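You operate a simulated robot arm through the tools that you are given. There is no shell and no other tool. Be economical: measure what you need, move in short steps, check, and stop when the job is done.

The job below is to be done with a simulated robot arm. You get a single attempt, and the scene is never put back.

TASK
Put things in order on the window side of the bed. At the end: the black tape measure is on the beige pale coaster; the white travel bottle from the window side of the bed stands where the cream pad stood; the red ring box from the window side of the bed is on the green dish; the cream pad stands where the black tape measure stood; whatever was shut is shut again. Leave all else as you found it, and nothing knocked over.
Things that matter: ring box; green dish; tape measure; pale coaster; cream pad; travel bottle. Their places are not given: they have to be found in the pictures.

It is judged by the outcome, as a careful person would: the job done as asked, and still so three seconds after it is handed in. It fails if anything else is knocked over, pushed out of place, dropped, spilled or broken.

THE ROBOT
A 7-joint arm with a two-finger parallel gripper, fixed in place. Base frame: the origin is at the foot of the arm, x ahead of it, y to its left, z up; the work surface is at about z = 0. Units: m, rad, N and s.
With the tool pointing down near the work surface it reaches from about 0.22 to 0.58 m from the base axis. Its first joint turns from -1.152 to 1.152 rad. Payload 2.5 kg.
The tool frame sits at the grasp point between the pads (the TCP): z along the fingers, y along the line on which they close. The tips reach 0.023 m beyond it. Largest opening 0.094 m; finger width 0.038, thickness 0.01; the body of the gripper, 0.054 by 0.096 m, starts 0.039 m behind the TCP.
Orientation is that of the tool frame in the base frame, as [roll, pitch, yaw] about the fixed x, y, z axes, in that order (R = Rz(yaw) Ry(pitch) Rx(roll)). With the fingers straight down and closing along the base's y, the tool's x points along the base's -x, its y along +y and its z along -z.

THE INTERFACE
- The arm moves only by the tool drive_tool. Its argument "commands" is a list of rows, each an object (a shift or turn left out is 0, a gripper value left out holds the last) with "xyz": the shift along the base's x, y, z in m, a list of three; "turn": the turn, a rotation vector about the base's x, y, z in rad, a list of three; "claw": the finger opening in m, from 0 to 0.094. In form: [{"xyz": [x, y, z], "turn": [rx, ry, rz], "claw": claw}, ...]. A call has 1 to 20 rows; each row shifts and turns the commanded pose from where the row before left it. Each row takes 0.2 s and may step no farther than 0.05 m and 0.15 rad from the row before; otherwise, or with a gripper value out of range, the whole call is refused. A pose out of reach is approached as far as the arm can. The call stops where the force on the tool passes 40 N (or 10 N more than at its start, if that is more) or the arm is blocked; 0.2 s more then pass. The fingers move at their own pace (about 0.108 m/s each) and stop on an object; they squeeze with about 36 N. The grip force told is the motor's: it shows also when the fingers shut on nothing. Time passes only in rows, and 0.2 s behind the last, so rows that do not move let the fingers close. It gives the time, the measured TCP pose, the force on the tool (base axes), the opening and the grip force at its end, in the units of the frame above (readings bear some noise).
- Cameras (640 x 400 px; columns grow to the right, rows downward): "scene" is fixed at [0.108, -0.3987, 0.5538]; the picture's right is [0.91, -0.42, 0.00], its down [-0.20, -0.43, -0.88] and it looks along [0.37, 0.79, -0.48] (base axes); focal length 339 px, centre (320, 200). "wrist" rides on the gripper at [-0.039, 0, -0.044] in the tool frame; the picture's right is [0.00, -1.00, 0.00], its down [0.97, 0.00, -0.24] and it looks along [0.24, 0.00, 0.97] (tool axes); focal length 218 px, centre (320, 200).
- camera(camera): a new picture of that camera. No time passes.
- probe_pixels(camera, pixels): there is no depth. For up to 12 entries [column, row, z] of the newest picture of that camera ("zoom" is the newest enlarged one), the place [x, y] in the base frame at which the ray of that pixel passes the height z, good to about 0.003 m. No time passes.
- inspect(camera, box): a new picture of the part [left, top, right, bottom] of that camera's present view, enlarged. No time passes.
- hand_in(): hands the job in; it is judged then, once.

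Go step by step. Measure first, check grasps and placings, and put right what went wrong. The budget is 80 turns and 34 pictures, counting those below and the enlarged ones. Unless the task says otherwise, let go and move clear before handing in, and close with one line.

The tools are called after ">>>" as a command line: name --argument value ..., lists and objects as JSON in quotes. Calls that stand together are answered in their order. drive_tool: Moves the arm, as the interface text tells. Its arguments: {"type":"object","properties":{"commands":{"type":"array","items":{"type":"object","properties":{"xyz":{"type":"array","items":{"type":"number"}},"turn":{"type":"array","items":{"type":"number"}},"claw":{"type":"number"}}}}},"required":["commands"]} The other tools are called the same way: camera (camera) takes a picture; probe_pixels (camera, pixels) gives the place at which the rays of pixels pass given heights; inspect (camera, box) takes an enlarged picture of a part of a camera's view; hand_in () hands the job in.

At the start:

```text
time: 0.0
tool_pos: [0.3053, 0.1503, 0.291]
ee_rot: [-3.14, 0.0, 3.141]
wrist_force: [0.5, 0.4, 0.0]
finger_gap: 0.0942
finger_force: 0.1
```

scene: 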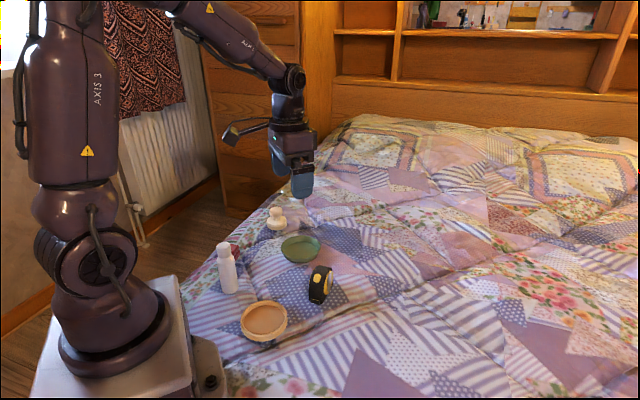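
wrist: 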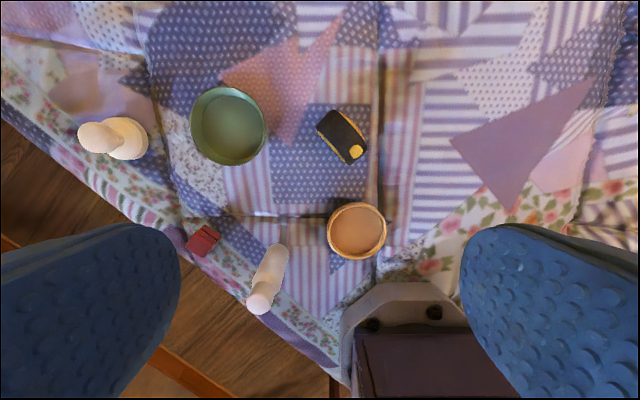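

The wrist view shows the green dish (228,125), tape measure (342,136), coaster (357,230), red box (203,240), bottle (268,280) and a cream object (113,138). I'll enlarge the views and probe the places.

>>> inspect --camera "scene" --box '[190, 180, 370, 350]'

>>> inspect --camera "wrist" --box '[60, 70, 420, 330]'

>>> probe_pixels --camera "wrist" --pixels '[[228, 125, 0], [342, 136, 0.03], [357, 230, 0.015], [203, 240, 0.02], [264, 297, 0.09], [275, 255, 0], [128, 140, 0.0], [98, 138, 0.06], [228, 125, 0.02]]'

>>> probe_pixels --camera "scene" --pixels '[[229, 290, 0], [224, 246, 0.09], [277, 228, 0], [276, 211, 0.05], [320, 303, 0], [264, 338, 0], [300, 262, 0]]'

```text
2.35 times, centred on (280, 265) of scene
```

zoom: 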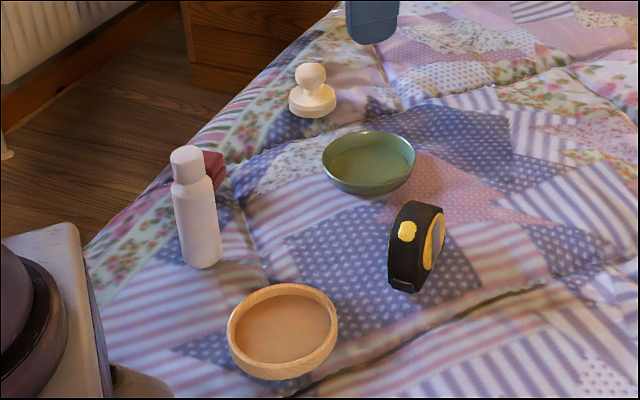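

```text
1.54 times, centred on (240, 200) of wrist
```

zoom: 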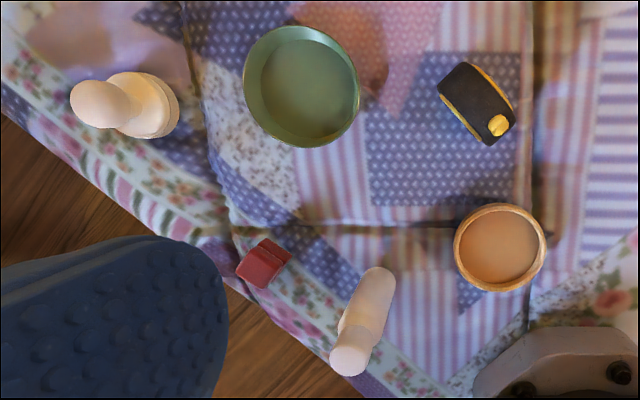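

```text
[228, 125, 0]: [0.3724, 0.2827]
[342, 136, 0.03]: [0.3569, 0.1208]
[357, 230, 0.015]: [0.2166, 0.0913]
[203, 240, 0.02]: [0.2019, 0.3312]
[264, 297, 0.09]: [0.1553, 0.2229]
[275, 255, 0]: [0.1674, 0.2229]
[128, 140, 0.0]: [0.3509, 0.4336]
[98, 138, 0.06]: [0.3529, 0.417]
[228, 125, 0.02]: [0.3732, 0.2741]
```

```text
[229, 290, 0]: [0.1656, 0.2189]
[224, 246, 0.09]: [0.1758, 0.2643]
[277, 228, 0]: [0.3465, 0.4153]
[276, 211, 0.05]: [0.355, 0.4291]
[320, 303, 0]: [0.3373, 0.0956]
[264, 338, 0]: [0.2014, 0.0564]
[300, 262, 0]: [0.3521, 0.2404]
```

The cream pad is a knobbed disc near (0.35,0.42), the tape stands on edge near (0.35,0.11), and the coaster is at about (0.215,0.09). I'll move over the tape for a closer look.

>>> drive_tool --commands '[{"xyz": [0.02, -0.015, -0.04]}, {"xyz": [0.02, -0.015, -0.04]}, {"xyz": [0, 0, -0.03]}, {}]'

>>> camera --camera "wrist"

```text
time: 1.0
tool_pos: [0.3439, 0.1183, 0.1813]
ee_rot: [-3.141, 0.0, -3.141]
wrist_force: [-0.8, 0.0, 0.2]
finger_gap: 0.0939
finger_force: 0.0
```

```text
29 pictures are left
```

wrist: 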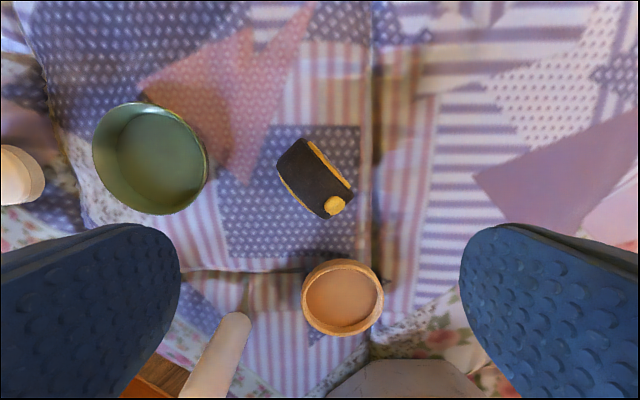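

The tape's long axis runs diagonally, from (289,152) to (341,204). I'll probe its edges at top and bottom heights in both cameras to fix height and yaw.

>>> inspect --camera "wrist" --box '[260, 120, 400, 345]'

>>> inspect --camera "scene" --box '[225, 255, 345, 345]'

>>> probe_pixels --camera "wrist" --pixels '[[277, 165, 0.04], [300, 138, 0.04], [327, 218, 0.04], [355, 190, 0.04], [342, 299, 0.015], [342, 299, 0.0], [149, 160, 0.0], [302, 300, 0.015], [384, 299, 0.015], [342, 258, 0.015], [342, 337, 0.015]]'

```text
1.78 times, centred on (330, 232) of wrist
```

zoom: 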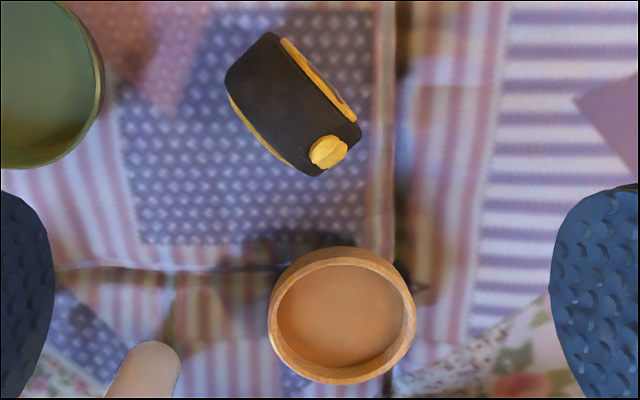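

```text
4.44 times, centred on (285, 300) of scene
```

zoom: 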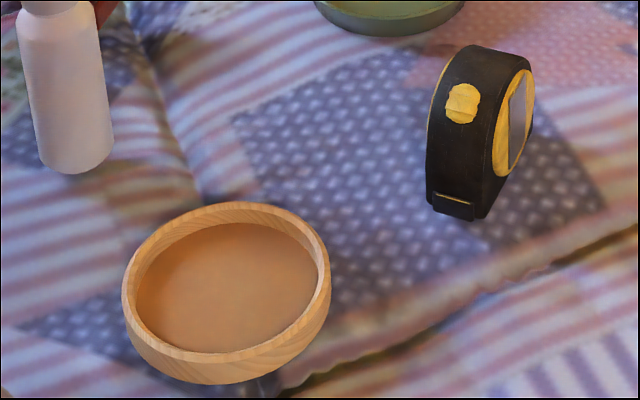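

```text
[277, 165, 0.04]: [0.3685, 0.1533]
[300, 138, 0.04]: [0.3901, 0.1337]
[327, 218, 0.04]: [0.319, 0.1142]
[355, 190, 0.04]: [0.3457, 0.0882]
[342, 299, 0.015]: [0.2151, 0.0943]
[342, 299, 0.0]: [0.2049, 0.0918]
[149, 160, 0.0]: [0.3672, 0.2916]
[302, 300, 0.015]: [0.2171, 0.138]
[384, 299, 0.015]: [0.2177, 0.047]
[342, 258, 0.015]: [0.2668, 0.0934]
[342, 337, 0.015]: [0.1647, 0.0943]
```

Next I'll probe the tape's base corners and the coaster's rim and base from the scene zoom.

>>> probe_pixels --camera "zoom" --pixels '[[430, 203, 0], [480, 219, 0], [531, 130, 0.02], [475, 46, 0.05], [475, 46, 0.06], [475, 46, 0.07], [462, 104, 0.04], [462, 104, 0.05], [225, 282, 0.015], [225, 275, 0.02], [185, 378, 0.0], [75, 168, 0]]'

>>> probe_pixels --camera "wrist" --pixels '[[334, 205, 0.04], [334, 205, 0.05], [334, 205, 0.06], [289, 152, 0.05]]'

```text
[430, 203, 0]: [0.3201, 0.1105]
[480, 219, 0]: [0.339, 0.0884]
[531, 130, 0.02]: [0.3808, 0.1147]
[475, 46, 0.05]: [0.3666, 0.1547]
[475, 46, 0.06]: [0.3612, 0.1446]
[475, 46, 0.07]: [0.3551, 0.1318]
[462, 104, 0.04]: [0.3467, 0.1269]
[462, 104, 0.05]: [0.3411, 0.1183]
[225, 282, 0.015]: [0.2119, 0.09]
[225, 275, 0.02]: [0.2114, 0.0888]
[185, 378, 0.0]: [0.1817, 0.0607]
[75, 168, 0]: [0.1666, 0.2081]
```

```text
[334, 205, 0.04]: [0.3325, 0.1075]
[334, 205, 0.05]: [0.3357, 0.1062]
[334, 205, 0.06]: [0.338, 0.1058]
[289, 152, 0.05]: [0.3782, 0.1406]
```

The tape is centred near (0.354,0.121), about 0.03 thick and 0.06 tall, with its long axis at 41°. I'll turn the tool +0.72 about z, descend to a height of 0.10 and look.

>>> drive_tool --commands '[{"xyz": [0.01, 0.003, 0], "turn": [0, 0, 0.144], "claw": 0.065}, {"turn": [0, 0, 0.144]}, {"turn": [0, 0, 0.144]}, {"xyz": [0, 0, -0.02], "turn": [0, 0, 0.144]}, {"xyz": [0, 0, -0.03], "turn": [0, 0, 0.144]}, {"xyz": [0, 0, -0.03]}, {}]'

>>> camera --camera "wrist"

```text
time: 2.6
tool_pos: [0.3561, 0.1218, 0.0984]
ee_rot: [-3.141, 0.0, -2.42]
wrist_force: [-0.6, 0.0, 0.0]
finger_gap: 0.0651
finger_force: 0.1
```

```text
26 pictures are left
```

wrist: 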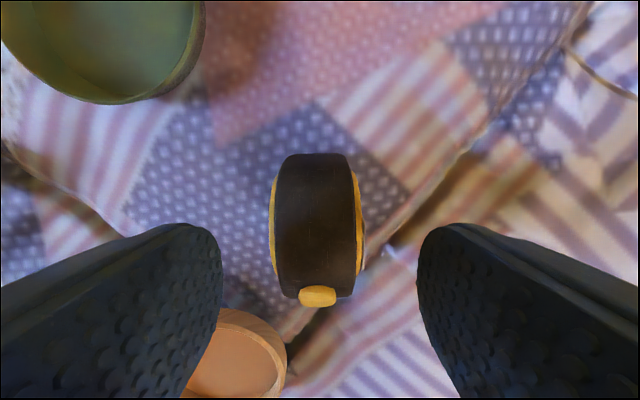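

The tape is aligned squarely between the fingers (column 317). I'll descend to z 0.040 and close.

>>> drive_tool --commands '[{"xyz": [0, 0, -0.03]}, {"xyz": [0, 0, -0.028]}, {}, {"claw": 0.0}, {}, {}]'

```text
time: 4.0
tool_pos: [0.3594, 0.1204, 0.0409]
ee_rot: [3.141, -0.001, -2.423]
wrist_force: [1.0, 0.5, -0.8]
finger_gap: 0.0318
finger_force: 36.1
```

Gripped at 0.0318. I'll lift and carry it over the coaster.

>>> drive_tool --commands '[{"xyz": [0, 0, 0.03]}, {"xyz": [0, 0, 0.04]}, {"xyz": [-0.045, -0.01, 0.01]}, {"xyz": [-0.05, -0.01, 0]}, {"xyz": [-0.046, -0.01, 0]}, {}, {}]'

>>> camera --camera "wrist"

>>> camera --camera "scene"

```text
refused: row 4 steps farther than a row can; nothing moved
```

```text
25 pictures are left
```

wrist: 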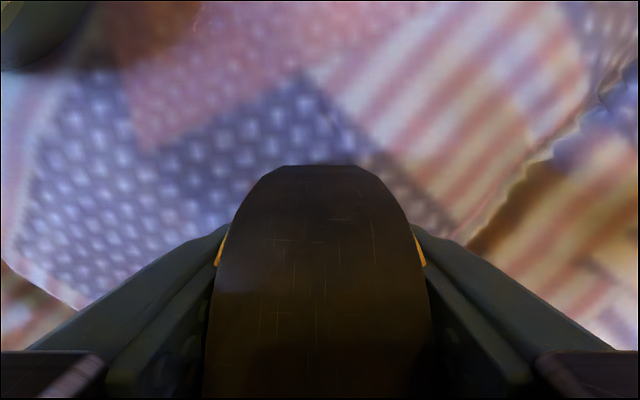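

```text
24 pictures are left
```

scene: 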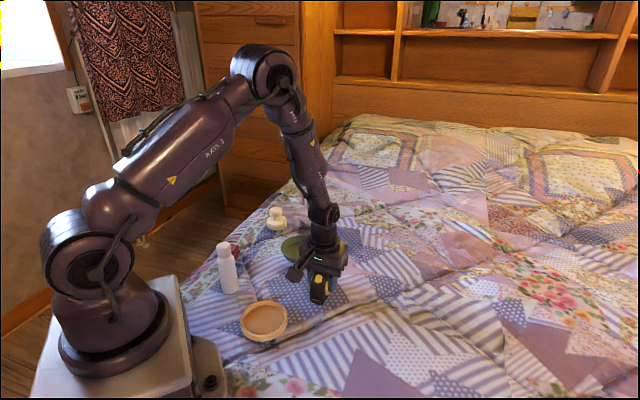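

A row was too long and the move was refused. I'll re-send it with shorter rows.

>>> drive_tool --commands '[{"xyz": [0, 0, 0.03]}, {"xyz": [0, 0, 0.04]}, {"xyz": [-0.036, -0.008, 0]}, {"xyz": [-0.036, -0.008, 0]}, {"xyz": [-0.036, -0.007, 0]}, {"xyz": [-0.035, -0.007, 0]}, {}, {}]'

>>> camera --camera "scene"

```text
time: 5.8
tool_pos: [0.2102, 0.0912, 0.1128]
ee_rot: [-3.141, 0.0, -2.42]
wrist_force: [-0.5, 0.1, -2.2]
finger_gap: 0.0318
finger_force: 36.2
```

```text
23 pictures are left
```

scene: 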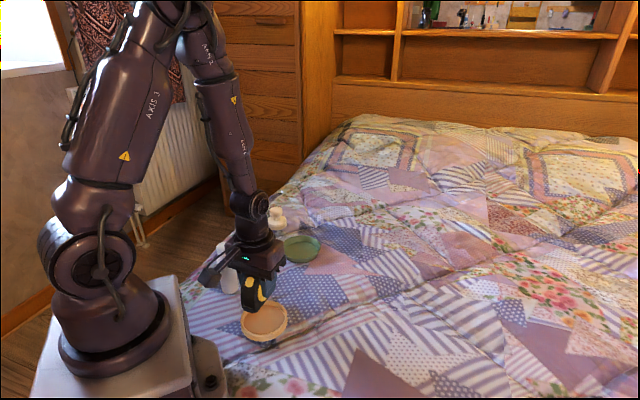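

The tape is above the coaster. I'll shift +0.005 in x and lower gently.

>>> drive_tool --commands '[{"xyz": [0.005, 0, -0.025]}, {"xyz": [0, 0, -0.02]}, {"xyz": [0, 0, -0.01]}, {}, {}]'

>>> inspect --camera "scene" --box '[210, 250, 330, 350]'

```text
time: 7.0
tool_pos: [0.2168, 0.0933, 0.0577]
ee_rot: [3.141, 0.0, -2.422]
wrist_force: [0.3, -0.1, -2.2]
finger_gap: 0.0316
finger_force: 36.5
```

```text
4.00 times, centred on (270, 300) of scene
```

zoom: 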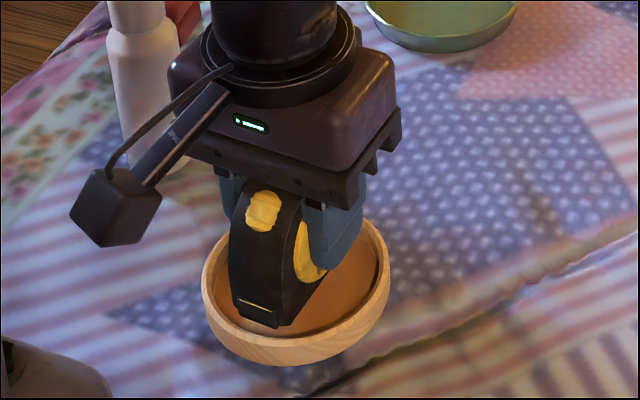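

The tape base is about 0.015 above the bed and within the rim. I'll probe its near corners against the rim before lowering further.

>>> probe_pixels --camera "zoom" --pixels '[[236, 312, 0.017], [279, 328, 0.017], [202, 290, 0.018], [389, 270, 0.018], [270, 348, 0.018], [320, 222, 0.018], [385, 262, 0.018], [265, 364, 0.0]]'

```text
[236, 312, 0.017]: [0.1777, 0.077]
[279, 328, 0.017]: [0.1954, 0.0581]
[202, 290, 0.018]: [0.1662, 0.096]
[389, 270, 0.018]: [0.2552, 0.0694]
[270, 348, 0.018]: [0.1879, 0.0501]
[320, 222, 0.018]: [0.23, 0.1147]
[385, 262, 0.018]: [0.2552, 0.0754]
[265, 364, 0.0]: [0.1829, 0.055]
```

The tape's near corners sit about 0.038 from the coaster centre, while the far side has more room. I'll shift (+0.004,+0.003), then lower in small steps.

>>> drive_tool --commands '[{"xyz": [0.004, 0.003, 0]}, {"xyz": [0, 0, -0.004]}, {"xyz": [0, 0, -0.003]}, {}, {}]'

>>> inspect --camera "scene" --box '[210, 250, 330, 350]'

```text
time: 8.2
tool_pos: [0.2229, 0.0971, 0.0513]
ee_rot: [-3.141, 0.0, -2.422]
wrist_force: [-4.2, -4.5, 24.3]
finger_gap: 0.0318
finger_force: 35.3
```

```text
4.00 times, centred on (270, 300) of scene
```

zoom: 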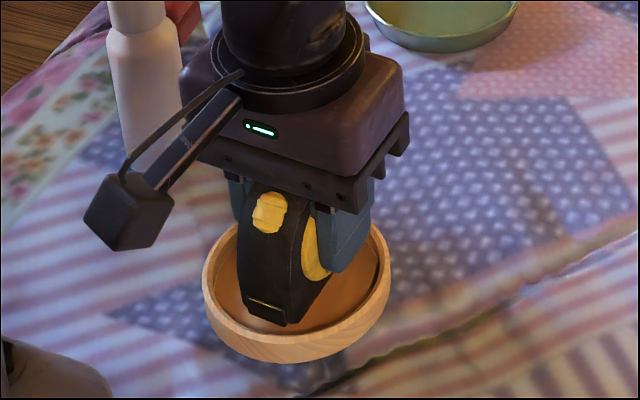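

There is 24 N of upward force, plus a sideways force that hints at the far rim. I'll check the near corners' position now.

>>> probe_pixels --camera "zoom" --pixels '[[245, 310, 0.01], [286, 327, 0.01], [204, 290, 0.018], [389, 270, 0.018], [265, 362, 0.0]]'

>>> camera --camera "wrist"

```text
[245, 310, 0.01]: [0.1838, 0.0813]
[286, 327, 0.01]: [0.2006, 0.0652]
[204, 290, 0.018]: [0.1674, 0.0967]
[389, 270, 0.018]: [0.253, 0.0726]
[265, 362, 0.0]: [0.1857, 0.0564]
```

```text
20 pictures are left
```

wrist: 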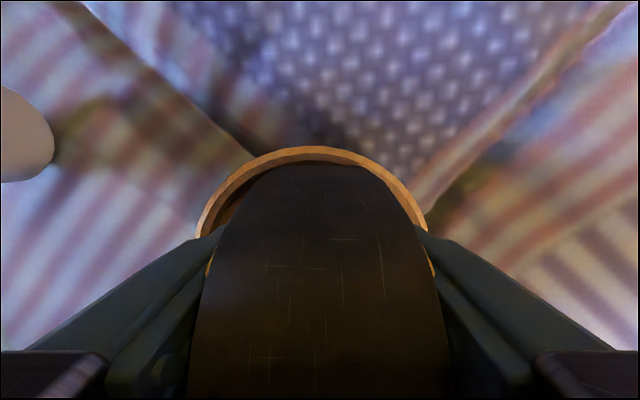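

The wrist view shows the far end against the far rim (row ~160), so I overshot slightly. I'll raise a little, shift back half and lower again.

>>> drive_tool --commands '[{"xyz": [0, 0, 0.006]}, {"xyz": [-0.003, -0.0025, 0]}, {}, {"xyz": [0, 0, -0.003]}, {"xyz": [0, 0, -0.003]}, {}]'

```text
time: 9.6
tool_pos: [0.2182, 0.0923, 0.0508]
ee_rot: [3.141, 0.003, -2.422]
wrist_force: [1.2, 3.2, 1.9]
finger_gap: 0.0318
finger_force: 35.9
```

Force is now slight at the same height. I'll lower a little more.

>>> drive_tool --commands '[{"xyz": [0, 0, -0.002]}, {"xyz": [0, 0, -0.002]}, {}]'

>>> inspect --camera "scene" --box '[210, 250, 330, 350]'

```text
time: 10.4
tool_pos: [0.2193, 0.0931, 0.0473]
ee_rot: [3.141, -0.001, -2.42]
wrist_force: [-8.2, 2.6, 21.7]
finger_gap: 0.0316
finger_force: 35.8
```

```text
4.00 times, centred on (270, 300) of scene
```

zoom: 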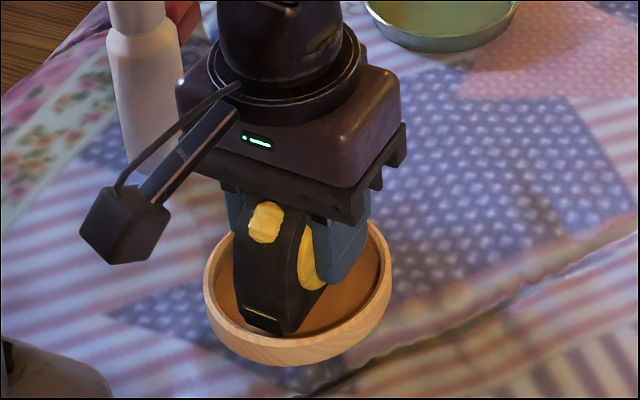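

The base is at about 0.006, consistent with the coaster's floor, and the tape is inside the rim. I'll ease the push, open to 0.046 and look.

>>> drive_tool --commands '[{"xyz": [0, 0, 0.001]}, {"claw": 0.038}, {"claw": 0.046}, {}]'

>>> inspect --camera "scene" --box '[210, 250, 330, 350]'

```text
time: 11.4
tool_pos: [0.2187, 0.0921, 0.047]
ee_rot: [-3.141, 0.001, -2.42]
wrist_force: [-0.7, -0.3, 0.5]
finger_gap: 0.0457
finger_force: 0.0
```

```text
4.00 times, centred on (270, 300) of scene
```

zoom: 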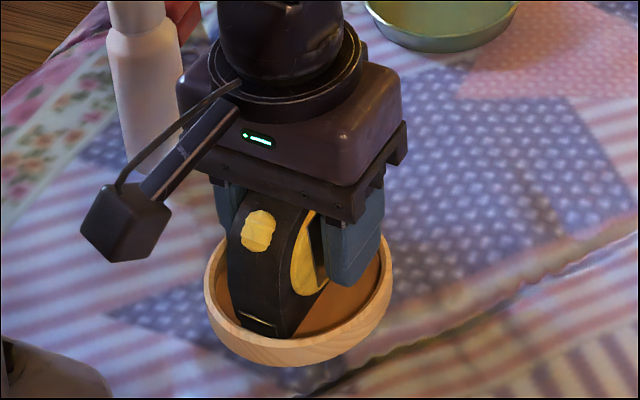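

The tape stays upright in the coaster. I'll rise straight up and check from above.

>>> drive_tool --commands '[{"xyz": [0, 0, 0.02]}, {"xyz": [0, 0, 0.04]}, {"xyz": [0, 0, 0.05]}, {}]'

>>> camera --camera "wrist"

>>> inspect --camera "scene" --box '[210, 250, 330, 350]'

```text
time: 12.4
tool_pos: [0.2179, 0.0931, 0.1548]
ee_rot: [3.14, 0.001, -2.422]
wrist_force: [-0.4, 1.4, 1.0]
finger_gap: 0.046
finger_force: 0.1
```

```text
17 pictures are left
```

wrist: 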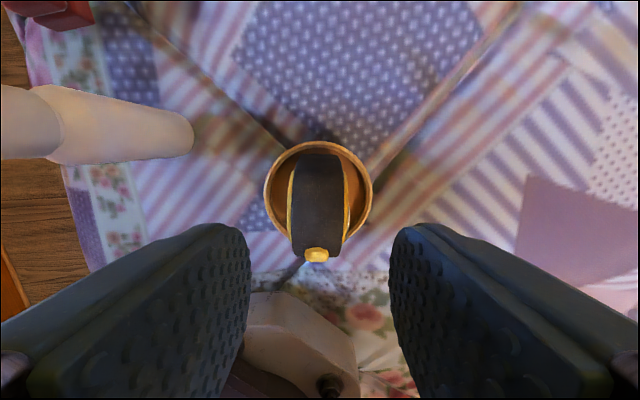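

```text
4.00 times, centred on (270, 300) of scene
```

zoom: 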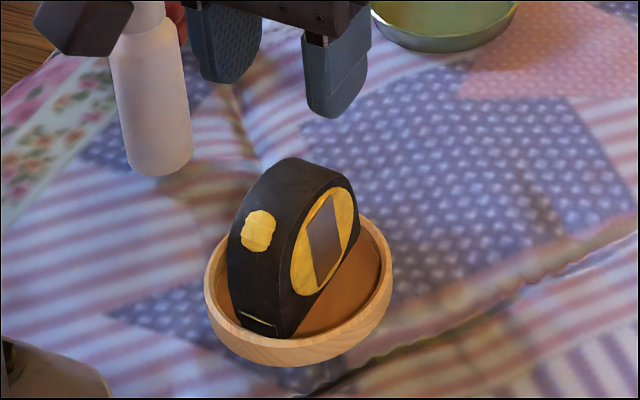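

The tape measure is upright inside the coaster. Next is the cream pad, so I'll move above it at (0.345,0.415).

>>> drive_tool --commands '[{"xyz": [0, 0, 0.03], "claw": 0.07}, {"xyz": [0.013, 0.032, 0]}, {"xyz": [0.013, 0.032, 0]}, {"xyz": [0.013, 0.032, 0]}, {"xyz": [0.013, 0.032, 0]}, {"xyz": [0.013, 0.032, 0]}, {"xyz": [0.013, 0.032, 0]}, {"xyz": [0.013, 0.032, 0]}, {"xyz": [0.013, 0.032, 0]}, {"xyz": [0.013, 0.032, 0]}, {"xyz": [0.01, 0.032, 0]}, {"xyz": [0, 0, -0.03]}, {}]'

>>> camera --camera "wrist"

>>> inspect --camera "scene" --box '[225, 180, 345, 280]'

```text
time: 15.2
tool_pos: [0.3468, 0.417, 0.1571]
ee_rot: [3.14, 0.0, -2.421]
wrist_force: [-0.4, -0.1, 0.5]
finger_gap: 0.0701
finger_force: 0.0
```

```text
15 pictures are left
```

wrist: 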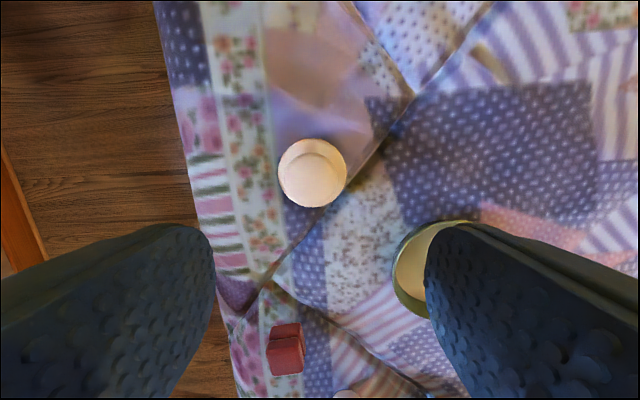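

```text
4.00 times, centred on (285, 230) of scene
```

zoom: 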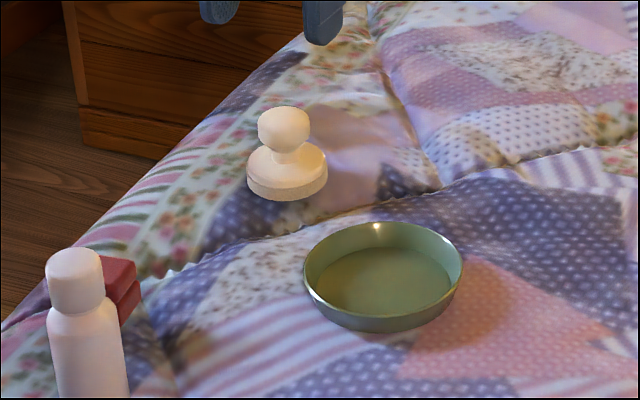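

The pad is a disc with a knob handle. I'll probe its base and knob in both views, plus the dish and the box.

>>> probe_pixels --camera "zoom" --pixels '[[287, 178, 0], [287, 174, 0.01], [284, 127, 0.04], [284, 127, 0.045], [284, 127, 0.05], [258, 127, 0.045], [311, 127, 0.045], [383, 290, 0.005], [60, 250, 0.1]]'

>>> probe_pixels --camera "wrist" --pixels '[[312, 173, 0.01], [312, 173, 0.0], [316, 178, 0.045], [286, 178, 0.045], [345, 178, 0.045], [279, 174, 0.01], [346, 174, 0.01], [286, 348, 0.04]]'

```text
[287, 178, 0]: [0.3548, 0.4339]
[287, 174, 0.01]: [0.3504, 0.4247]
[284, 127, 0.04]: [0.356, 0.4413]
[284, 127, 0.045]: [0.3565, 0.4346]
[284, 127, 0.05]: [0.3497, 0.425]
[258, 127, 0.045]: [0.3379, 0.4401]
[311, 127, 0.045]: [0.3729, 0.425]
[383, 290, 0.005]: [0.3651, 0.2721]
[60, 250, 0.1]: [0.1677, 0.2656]
```

```text
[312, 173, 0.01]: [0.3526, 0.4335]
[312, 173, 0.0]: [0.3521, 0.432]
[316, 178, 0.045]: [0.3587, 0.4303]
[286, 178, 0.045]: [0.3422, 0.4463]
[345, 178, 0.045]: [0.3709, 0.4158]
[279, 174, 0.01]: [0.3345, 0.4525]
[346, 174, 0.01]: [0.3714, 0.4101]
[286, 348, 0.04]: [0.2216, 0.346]
```

The pad's centre is about (0.355,0.431) with its knob at z≈0.045 and 0.038 wide. I'll descend on the knob to z 0.047 with a 0.065 opening.

>>> drive_tool --commands '[{"xyz": [0.0085, 0.0135, -0.02], "claw": 0.066}, {"xyz": [0, 0, -0.03]}, {"xyz": [0, 0, -0.03]}, {}]'

>>> camera --camera "wrist"

```text
time: 16.2
tool_pos: [0.3551, 0.4288, 0.0782]
ee_rot: [3.14, -0.001, -2.422]
wrist_force: [0.3, -0.1, -0.2]
finger_gap: 0.0658
finger_force: 0.0
```

```text
13 pictures are left
```

wrist: 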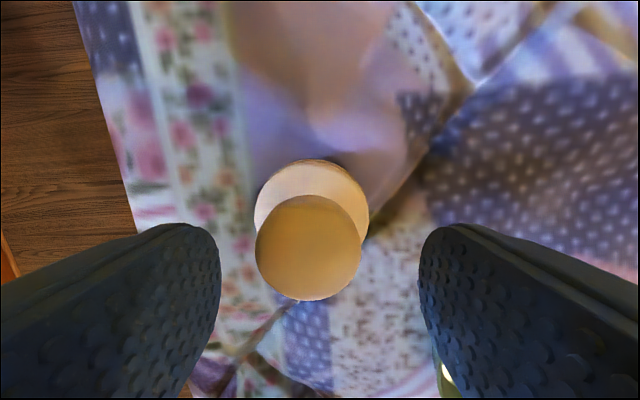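

The knob is centred at column 308, so I'll shift about 4 mm along tool y, then descend and close.

>>> drive_tool --commands '[{"xyz": [-0.003, 0.0034, 0]}, {"xyz": [0, 0, -0.031]}, {}, {"claw": 0.03}, {"claw": 0.0}, {}, {}]'

```text
time: 17.8
tool_pos: [0.3524, 0.4313, 0.0467]
ee_rot: [3.141, 0.002, -2.42]
wrist_force: [0.7, 0.4, 0.5]
finger_gap: 0.0365
finger_force: 36.1
```

Gripped the knob at 0.0365, so the pad's spot is (0.352,0.431). I'll lift and carry it to the tape's old place (0.355,0.121).

>>> drive_tool --commands '[{"xyz": [0, 0, 0.03]}, {"xyz": [0, 0, 0.04]}, {"xyz": [0.0003, -0.031, 0]}, {"xyz": [0.0003, -0.031, 0]}, {"xyz": [0.0003, -0.031, 0]}, {"xyz": [0.0003, -0.031, 0]}, {"xyz": [0.0003, -0.031, 0]}, {"xyz": [0.0003, -0.031, 0]}, {"xyz": [0.0003, -0.031, 0]}, {"xyz": [0.0003, -0.031, 0]}, {"xyz": [0.0003, -0.031, 0]}, {"xyz": [0.0003, -0.031, 0]}, {}, {"xyz": [0, 0, -0.04]}, {}, {}]'

>>> inspect --camera "scene" --box '[230, 230, 390, 350]'

```text
time: 21.2
tool_pos: [0.3562, 0.1189, 0.0785]
ee_rot: [3.141, 0.0, -2.421]
wrist_force: [-0.7, 0.4, -1.0]
finger_gap: 0.036
finger_force: 35.6
```

```text
3.33 times, centred on (310, 290) of scene
```

zoom: 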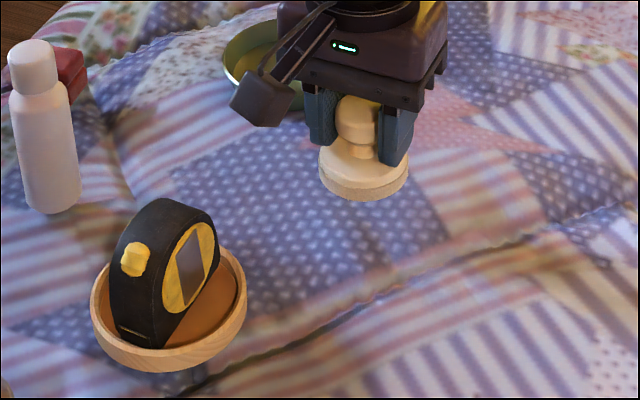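

The pad hangs level above the target. I'll lower to the grasp height, feeling for contact.

>>> drive_tool --commands '[{"xyz": [0, 0.002, -0.02]}, {"xyz": [0, 0, -0.008]}, {"xyz": [0, 0, -0.003]}, {}]'

```text
time: 22.2
tool_pos: [0.3557, 0.1235, 0.0457]
ee_rot: [-3.141, 0.002, -2.421]
wrist_force: [-8.2, -3.1, 27.8]
finger_gap: 0.0362
finger_force: 36.0
```

Contact is firm, so I'll ease up 1 mm, release and rise.

>>> drive_tool --commands '[{"xyz": [0, 0, 0.001]}, {"claw": 0.045}, {"claw": 0.066}, {}, {"xyz": [0, 0, 0.03]}, {"xyz": [0, 0, 0.04]}, {"xyz": [0, 0, 0.04]}, {}]'

>>> camera --camera "scene"

```text
time: 24.0
tool_pos: [0.3548, 0.1231, 0.1584]
ee_rot: [3.141, 0.0, -2.42]
wrist_force: [0.3, -1.1, -0.2]
finger_gap: 0.0661
finger_force: 0.1
```

```text
11 pictures are left
```

scene: 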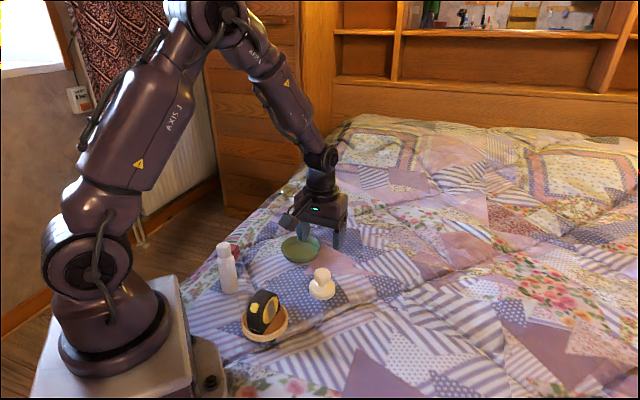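

The pad stands upright where the tape was. Next is the bottle, about 0.117 tall near (0.172,0.226), so I'll go above it high and look.

>>> drive_tool --commands '[{"xyz": [0, 0, 0.045]}, {"xyz": [-0.03, 0.017, 0]}, {"xyz": [-0.03, 0.017, 0]}, {"xyz": [-0.03, 0.017, 0]}, {"xyz": [-0.03, 0.017, 0]}, {"xyz": [-0.03, 0.017, 0]}, {"xyz": [-0.03, 0.017, 0]}, {}]'

>>> camera --camera "wrist"

```text
time: 25.8
tool_pos: [0.1712, 0.2216, 0.2025]
ee_rot: [3.141, 0.0, -2.421]
wrist_force: [-0.1, 0.1, -0.1]
finger_gap: 0.0661
finger_force: 0.1
```

```text
10 pictures are left
```

wrist: 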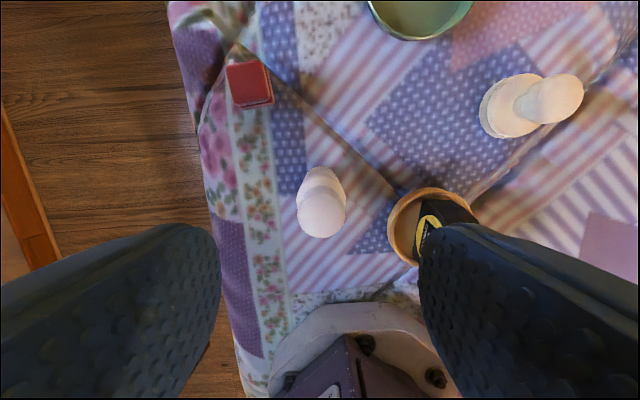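

The cap shows at (321,214). I'll probe it together with the base, the box and the dish.

>>> probe_pixels --camera "wrist" --pixels '[[321, 214, 0.117], [321, 214, 0.11], [322, 185, 0.0], [322, 185, 0.08], [297, 205, 0.117], [347, 205, 0.117], [252, 86, 0.03], [240, 67, 0.03], [262, 62, 0.03], [249, 106, 0.0], [272, 102, 0.0]]'

```text
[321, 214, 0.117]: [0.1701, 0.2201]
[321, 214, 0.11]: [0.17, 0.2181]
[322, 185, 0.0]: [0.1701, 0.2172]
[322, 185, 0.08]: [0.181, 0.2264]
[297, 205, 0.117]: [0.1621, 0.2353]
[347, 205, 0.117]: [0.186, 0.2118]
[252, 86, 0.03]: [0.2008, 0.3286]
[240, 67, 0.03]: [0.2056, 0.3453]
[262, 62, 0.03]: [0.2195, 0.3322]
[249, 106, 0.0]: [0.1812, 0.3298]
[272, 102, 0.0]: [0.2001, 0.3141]
```

The bottle's axis (0.171,0.220) lies right under the tool. I'll descend to z 0.087 and grip its upper body.

>>> drive_tool --commands '[{"xyz": [0, -0.001, -0.04]}, {"xyz": [0, 0, -0.04]}, {"xyz": [0, 0, -0.02]}, {"xyz": [0, 0, -0.015]}, {}, {"claw": 0.03}, {"claw": 0.0}, {}, {}]'

>>> inspect --camera "scene" --box '[180, 210, 300, 310]'

```text
time: 27.8
tool_pos: [0.1724, 0.2231, 0.0875]
ee_rot: [3.139, 0.0, -2.42]
wrist_force: [-0.3, 0.3, 1.2]
finger_gap: 0.0366
finger_force: 35.6
```

```text
4.00 times, centred on (240, 260) of scene
```

zoom: 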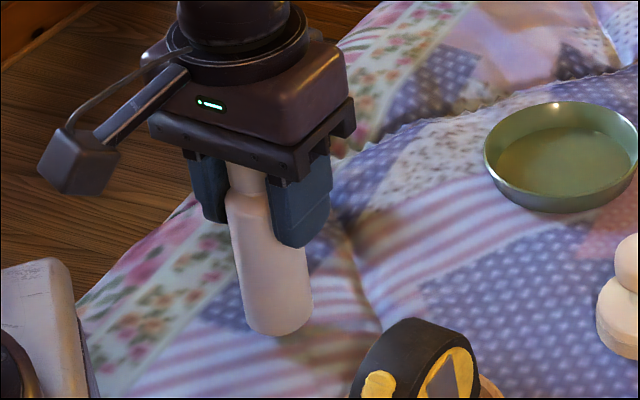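

Gripped the body at 0.0366. I'll lift 0.08 and carry it to the pad's old spot (0.3525,0.431).

>>> drive_tool --commands '[{"xyz": [0, 0, 0.04]}, {"xyz": [0, 0, 0.04]}, {"xyz": [0.026, 0.03, 0]}, {"xyz": [0.026, 0.03, 0]}, {"xyz": [0.026, 0.03, 0]}, {"xyz": [0.026, 0.03, 0]}, {"xyz": [0.026, 0.03, 0]}, {"xyz": [0.026, 0.03, 0]}, {"xyz": [0.025, 0.03, 0]}, {}, {"xyz": [0, 0, -0.04]}, {"xyz": [0, 0, -0.025]}, {}]'

>>> inspect --camera "scene" --box '[220, 150, 340, 250]'

```text
time: 30.6
tool_pos: [0.3577, 0.4305, 0.1023]
ee_rot: [-3.141, -0.001, -2.419]
wrist_force: [0.2, -0.1, -0.6]
finger_gap: 0.0367
finger_force: 36.5
```

```text
4.00 times, centred on (280, 200) of scene
```

zoom: 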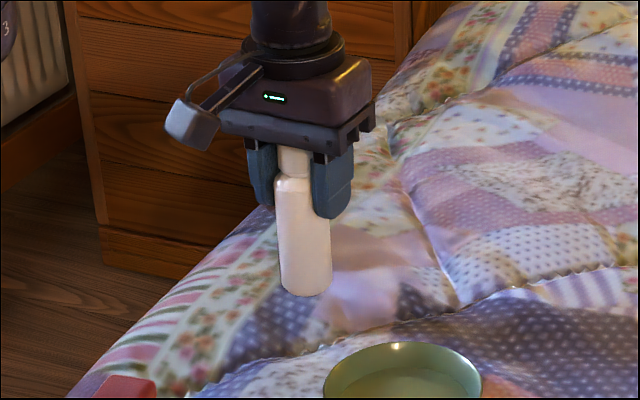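

The bottle hangs straight over the spot. I'll lower until contact.

>>> drive_tool --commands '[{"xyz": [-0.002, 0, -0.01]}, {"xyz": [0, 0, -0.003]}, {"xyz": [0, 0, -0.002]}, {}]'

```text
time: 31.6
tool_pos: [0.3523, 0.4334, 0.0868]
ee_rot: [3.141, 0.0, -2.419]
wrist_force: [-0.9, -0.2, -1.1]
finger_gap: 0.0365
finger_force: 36.0
```

There is no contact yet, so I'll go down a bit further.

>>> drive_tool --commands '[{"xyz": [0, 0, -0.001]}, {"xyz": [0, 0, -0.001]}, {}]'

```text
time: 32.4
tool_pos: [0.3527, 0.4352, 0.0864]
ee_rot: [3.142, 0.002, -2.422]
wrist_force: [-5.3, -7.8, 21.1]
finger_gap: 0.0365
finger_force: 35.9
```

Contact now (21 N). I'll ease up, release gradually and rise straight.

>>> drive_tool --commands '[{"xyz": [0, 0, 0.001]}, {"claw": 0.042}, {"claw": 0.066}, {}, {"xyz": [0, 0, 0.03]}, {"xyz": [0, 0, 0.04]}, {"xyz": [0, 0, 0.03]}, {}]'

>>> camera --camera "wrist"

```text
time: 34.2
tool_pos: [0.3539, 0.4338, 0.1841]
ee_rot: [-3.14, 0.001, -2.422]
wrist_force: [0.0, -0.3, 0.4]
finger_gap: 0.0661
finger_force: 0.1
```

```text
7 pictures are left
```

wrist: 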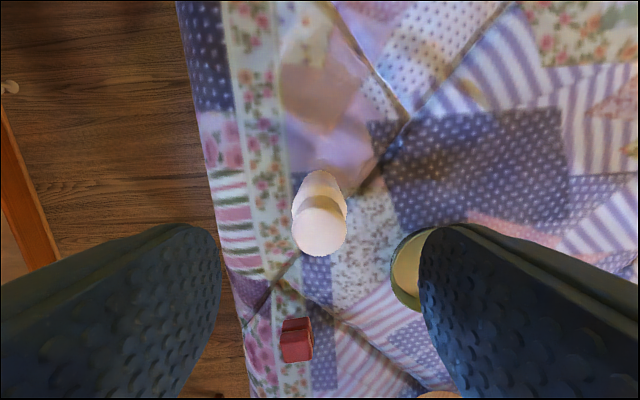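

The bottle stands upright in place. Now I'll go above the ring box near (0.203,0.333).

>>> drive_tool --commands '[{"xyz": [-0.03, -0.02, 0]}, {"xyz": [-0.03, -0.02, 0]}, {"xyz": [-0.03, -0.02, 0]}, {"xyz": [-0.03, -0.02, 0]}, {"xyz": [-0.03, -0.02, 0]}, {"xyz": [0, 0, -0.04]}, {"xyz": [0, 0, -0.02]}, {}]'

>>> camera --camera "wrist"

```text
time: 36.0
tool_pos: [0.2026, 0.3355, 0.1247]
ee_rot: [-3.141, 0.0, -2.422]
wrist_force: [0.0, 0.1, 0.2]
finger_gap: 0.066
finger_force: 0.0
```

```text
6 pictures are left
```

wrist: 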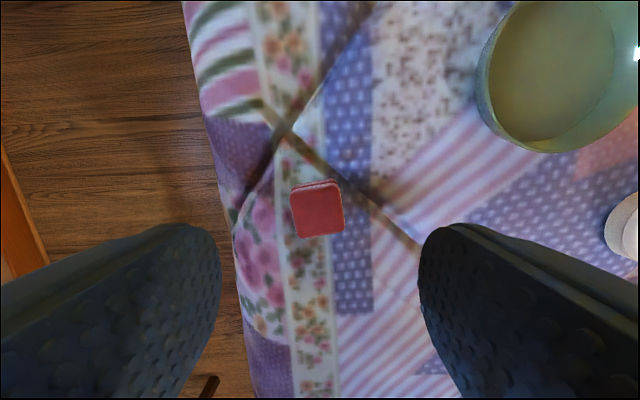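

The box is at (318,210), rotated about 0.115 rad from the tool. I'll probe its size and position and take a scene enlargement for its height and the dish.

>>> inspect --camera "scene" --box '[200, 200, 340, 310]'

>>> probe_pixels --camera "wrist" --pixels '[[318, 211, 0.03], [318, 211, 0.04], [291, 212, 0.035], [343, 208, 0.035], [550, 72, 0.005], [477, 88, 0.02], [638, 52, 0.02]]'

```text
3.64 times, centred on (270, 255) of scene
```

zoom: 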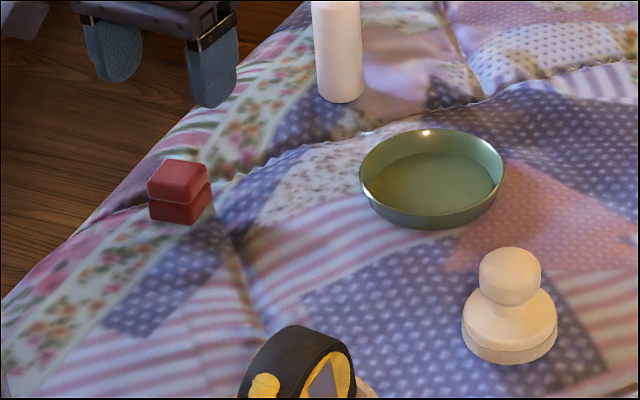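

```text
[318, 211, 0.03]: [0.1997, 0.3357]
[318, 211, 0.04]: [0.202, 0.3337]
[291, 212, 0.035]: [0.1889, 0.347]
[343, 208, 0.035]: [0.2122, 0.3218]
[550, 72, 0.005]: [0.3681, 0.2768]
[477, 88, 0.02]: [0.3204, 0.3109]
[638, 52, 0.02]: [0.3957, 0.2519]
```

The box is a shut cube of about 0.034 at (0.2005,0.335). I'll turn +0.115 and descend to z 0.027, with the fingers spanning lid and base, then close.

>>> drive_tool --commands '[{"xyz": [-0.001, 0, -0.02], "turn": [0, 0, 0.115]}, {"xyz": [0, 0, -0.03]}, {"xyz": [0, 0, -0.03]}, {"xyz": [0, 0, -0.018]}, {}, {"claw": 0.045}, {"claw": 0.025}, {}, {"claw": 0.0}, {}]'

```text
time: 38.2
tool_pos: [0.2018, 0.3348, 0.0263]
ee_rot: [-3.141, 0.0, -2.308]
wrist_force: [0.4, 0.2, 0.2]
finger_gap: 0.0332
finger_force: 35.3
```

Gripped at 0.0332. I'll lift and carry it over the dish centre (0.367,0.277).

>>> drive_tool --commands '[{"xyz": [0, 0, 0.03]}, {"xyz": [0, 0, 0.04]}, {"xyz": [0.0415, -0.0145, 0]}, {"xyz": [0.0415, -0.0145, 0]}, {"xyz": [0.0415, -0.0145, 0]}, {"xyz": [0.0415, -0.0145, 0]}, {}, {"xyz": [0, 0, -0.04]}, {}]'

>>> inspect --camera "scene" --box '[240, 190, 360, 290]'

```text
time: 40.2
tool_pos: [0.3673, 0.2742, 0.0563]
ee_rot: [3.141, 0.001, -2.306]
wrist_force: [0.9, 0.0, -1.2]
finger_gap: 0.0329
finger_force: 35.5
```

```text
4.00 times, centred on (300, 240) of scene
```

zoom: 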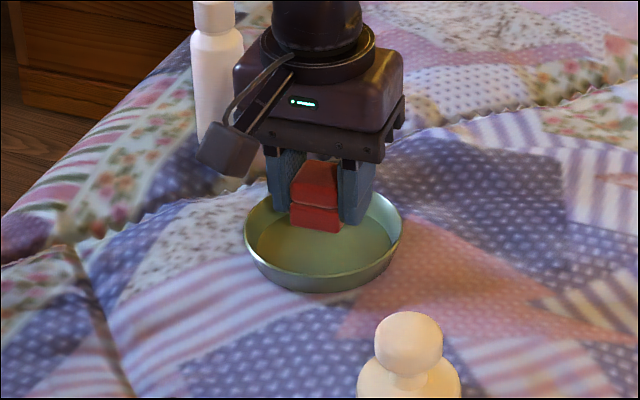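

The box is well inside the dish outline. I'll lower until contact.

>>> drive_tool --commands '[{"xyz": [0, 0, -0.018]}, {"xyz": [0, 0, -0.004]}, {"xyz": [0, 0, -0.002]}, {}]'

```text
time: 41.2
tool_pos: [0.3677, 0.2751, 0.0334]
ee_rot: [3.14, 0.001, -2.306]
wrist_force: [-0.2, 0.8, -0.2]
finger_gap: 0.033
finger_force: 35.8
```

>>> drive_tool --commands '[{"xyz": [0, 0, -0.0015]}, {"xyz": [0, 0, -0.0015]}, {}]'

```text
time: 42.0
tool_pos: [0.3681, 0.2753, 0.0293]
ee_rot: [-3.141, -0.002, -2.306]
wrist_force: [-0.1, 0.5, -1.2]
finger_gap: 0.0331
finger_force: 35.7
```

Still hanging with no contact at z 0.029. I'll go down by small steps.

>>> drive_tool --commands '[{"xyz": [0, 0, -0.001]}, {}]'

```text
time: 42.6
tool_pos: [0.3685, 0.2764, 0.029]
ee_rot: [-3.14, 0.001, -2.307]
wrist_force: [-3.7, -4.6, 14.5]
finger_gap: 0.033
finger_force: 36.0
```

Contact (14 N). I'll release gently to 0.06 and rise.

>>> drive_tool --commands '[{"claw": 0.038}, {"claw": 0.055}, {}, {"xyz": [0, 0, 0.03]}, {"xyz": [0, 0, 0.04]}, {"xyz": [0, 0, 0.045]}, {"xyz": [0, 0, 0.045]}, {"xyz": [0, 0, 0.045]}, {}]'

>>> camera --camera "wrist"

>>> inspect --camera "scene" --box '[210, 180, 370, 345]'

```text
time: 44.6
tool_pos: [0.3683, 0.2727, 0.2354]
ee_rot: [-3.141, 0.001, -2.306]
wrist_force: [0.4, 0.8, 0.4]
finger_gap: 0.055
finger_force: 0.0
```

```text
3 pictures are left
```

wrist: 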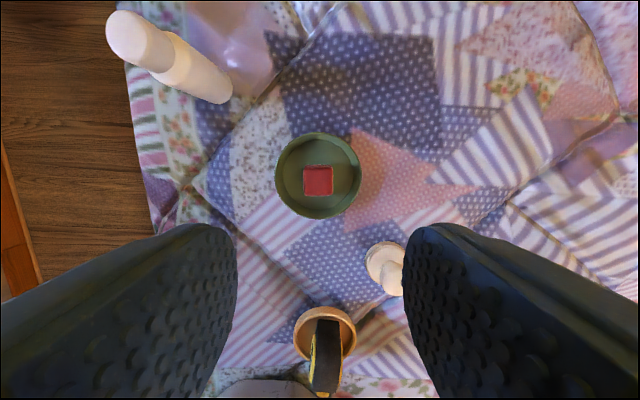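

```text
2.42 times, centred on (290, 262) of scene
```

zoom: 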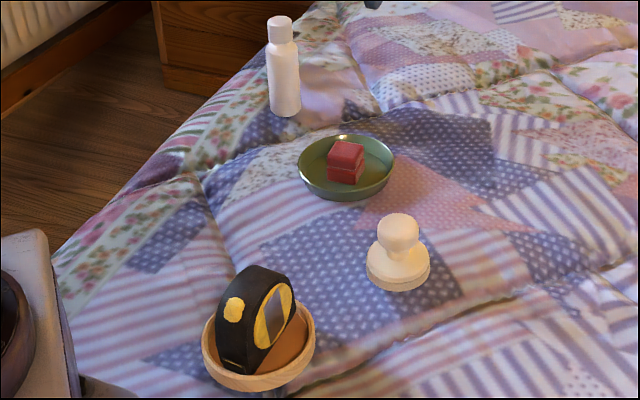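

All four items are in place and upright, the ring box is shut in the dish, and the gripper is empty and clear. I'm handing in.

>>> hand_in

```text
The job is handed in.
```

The job is handed in: the tape measure is on the coaster, the cream pad is where the tape measure stood, the bottle is where the pad stood, and the shut ring box is on the green dish.
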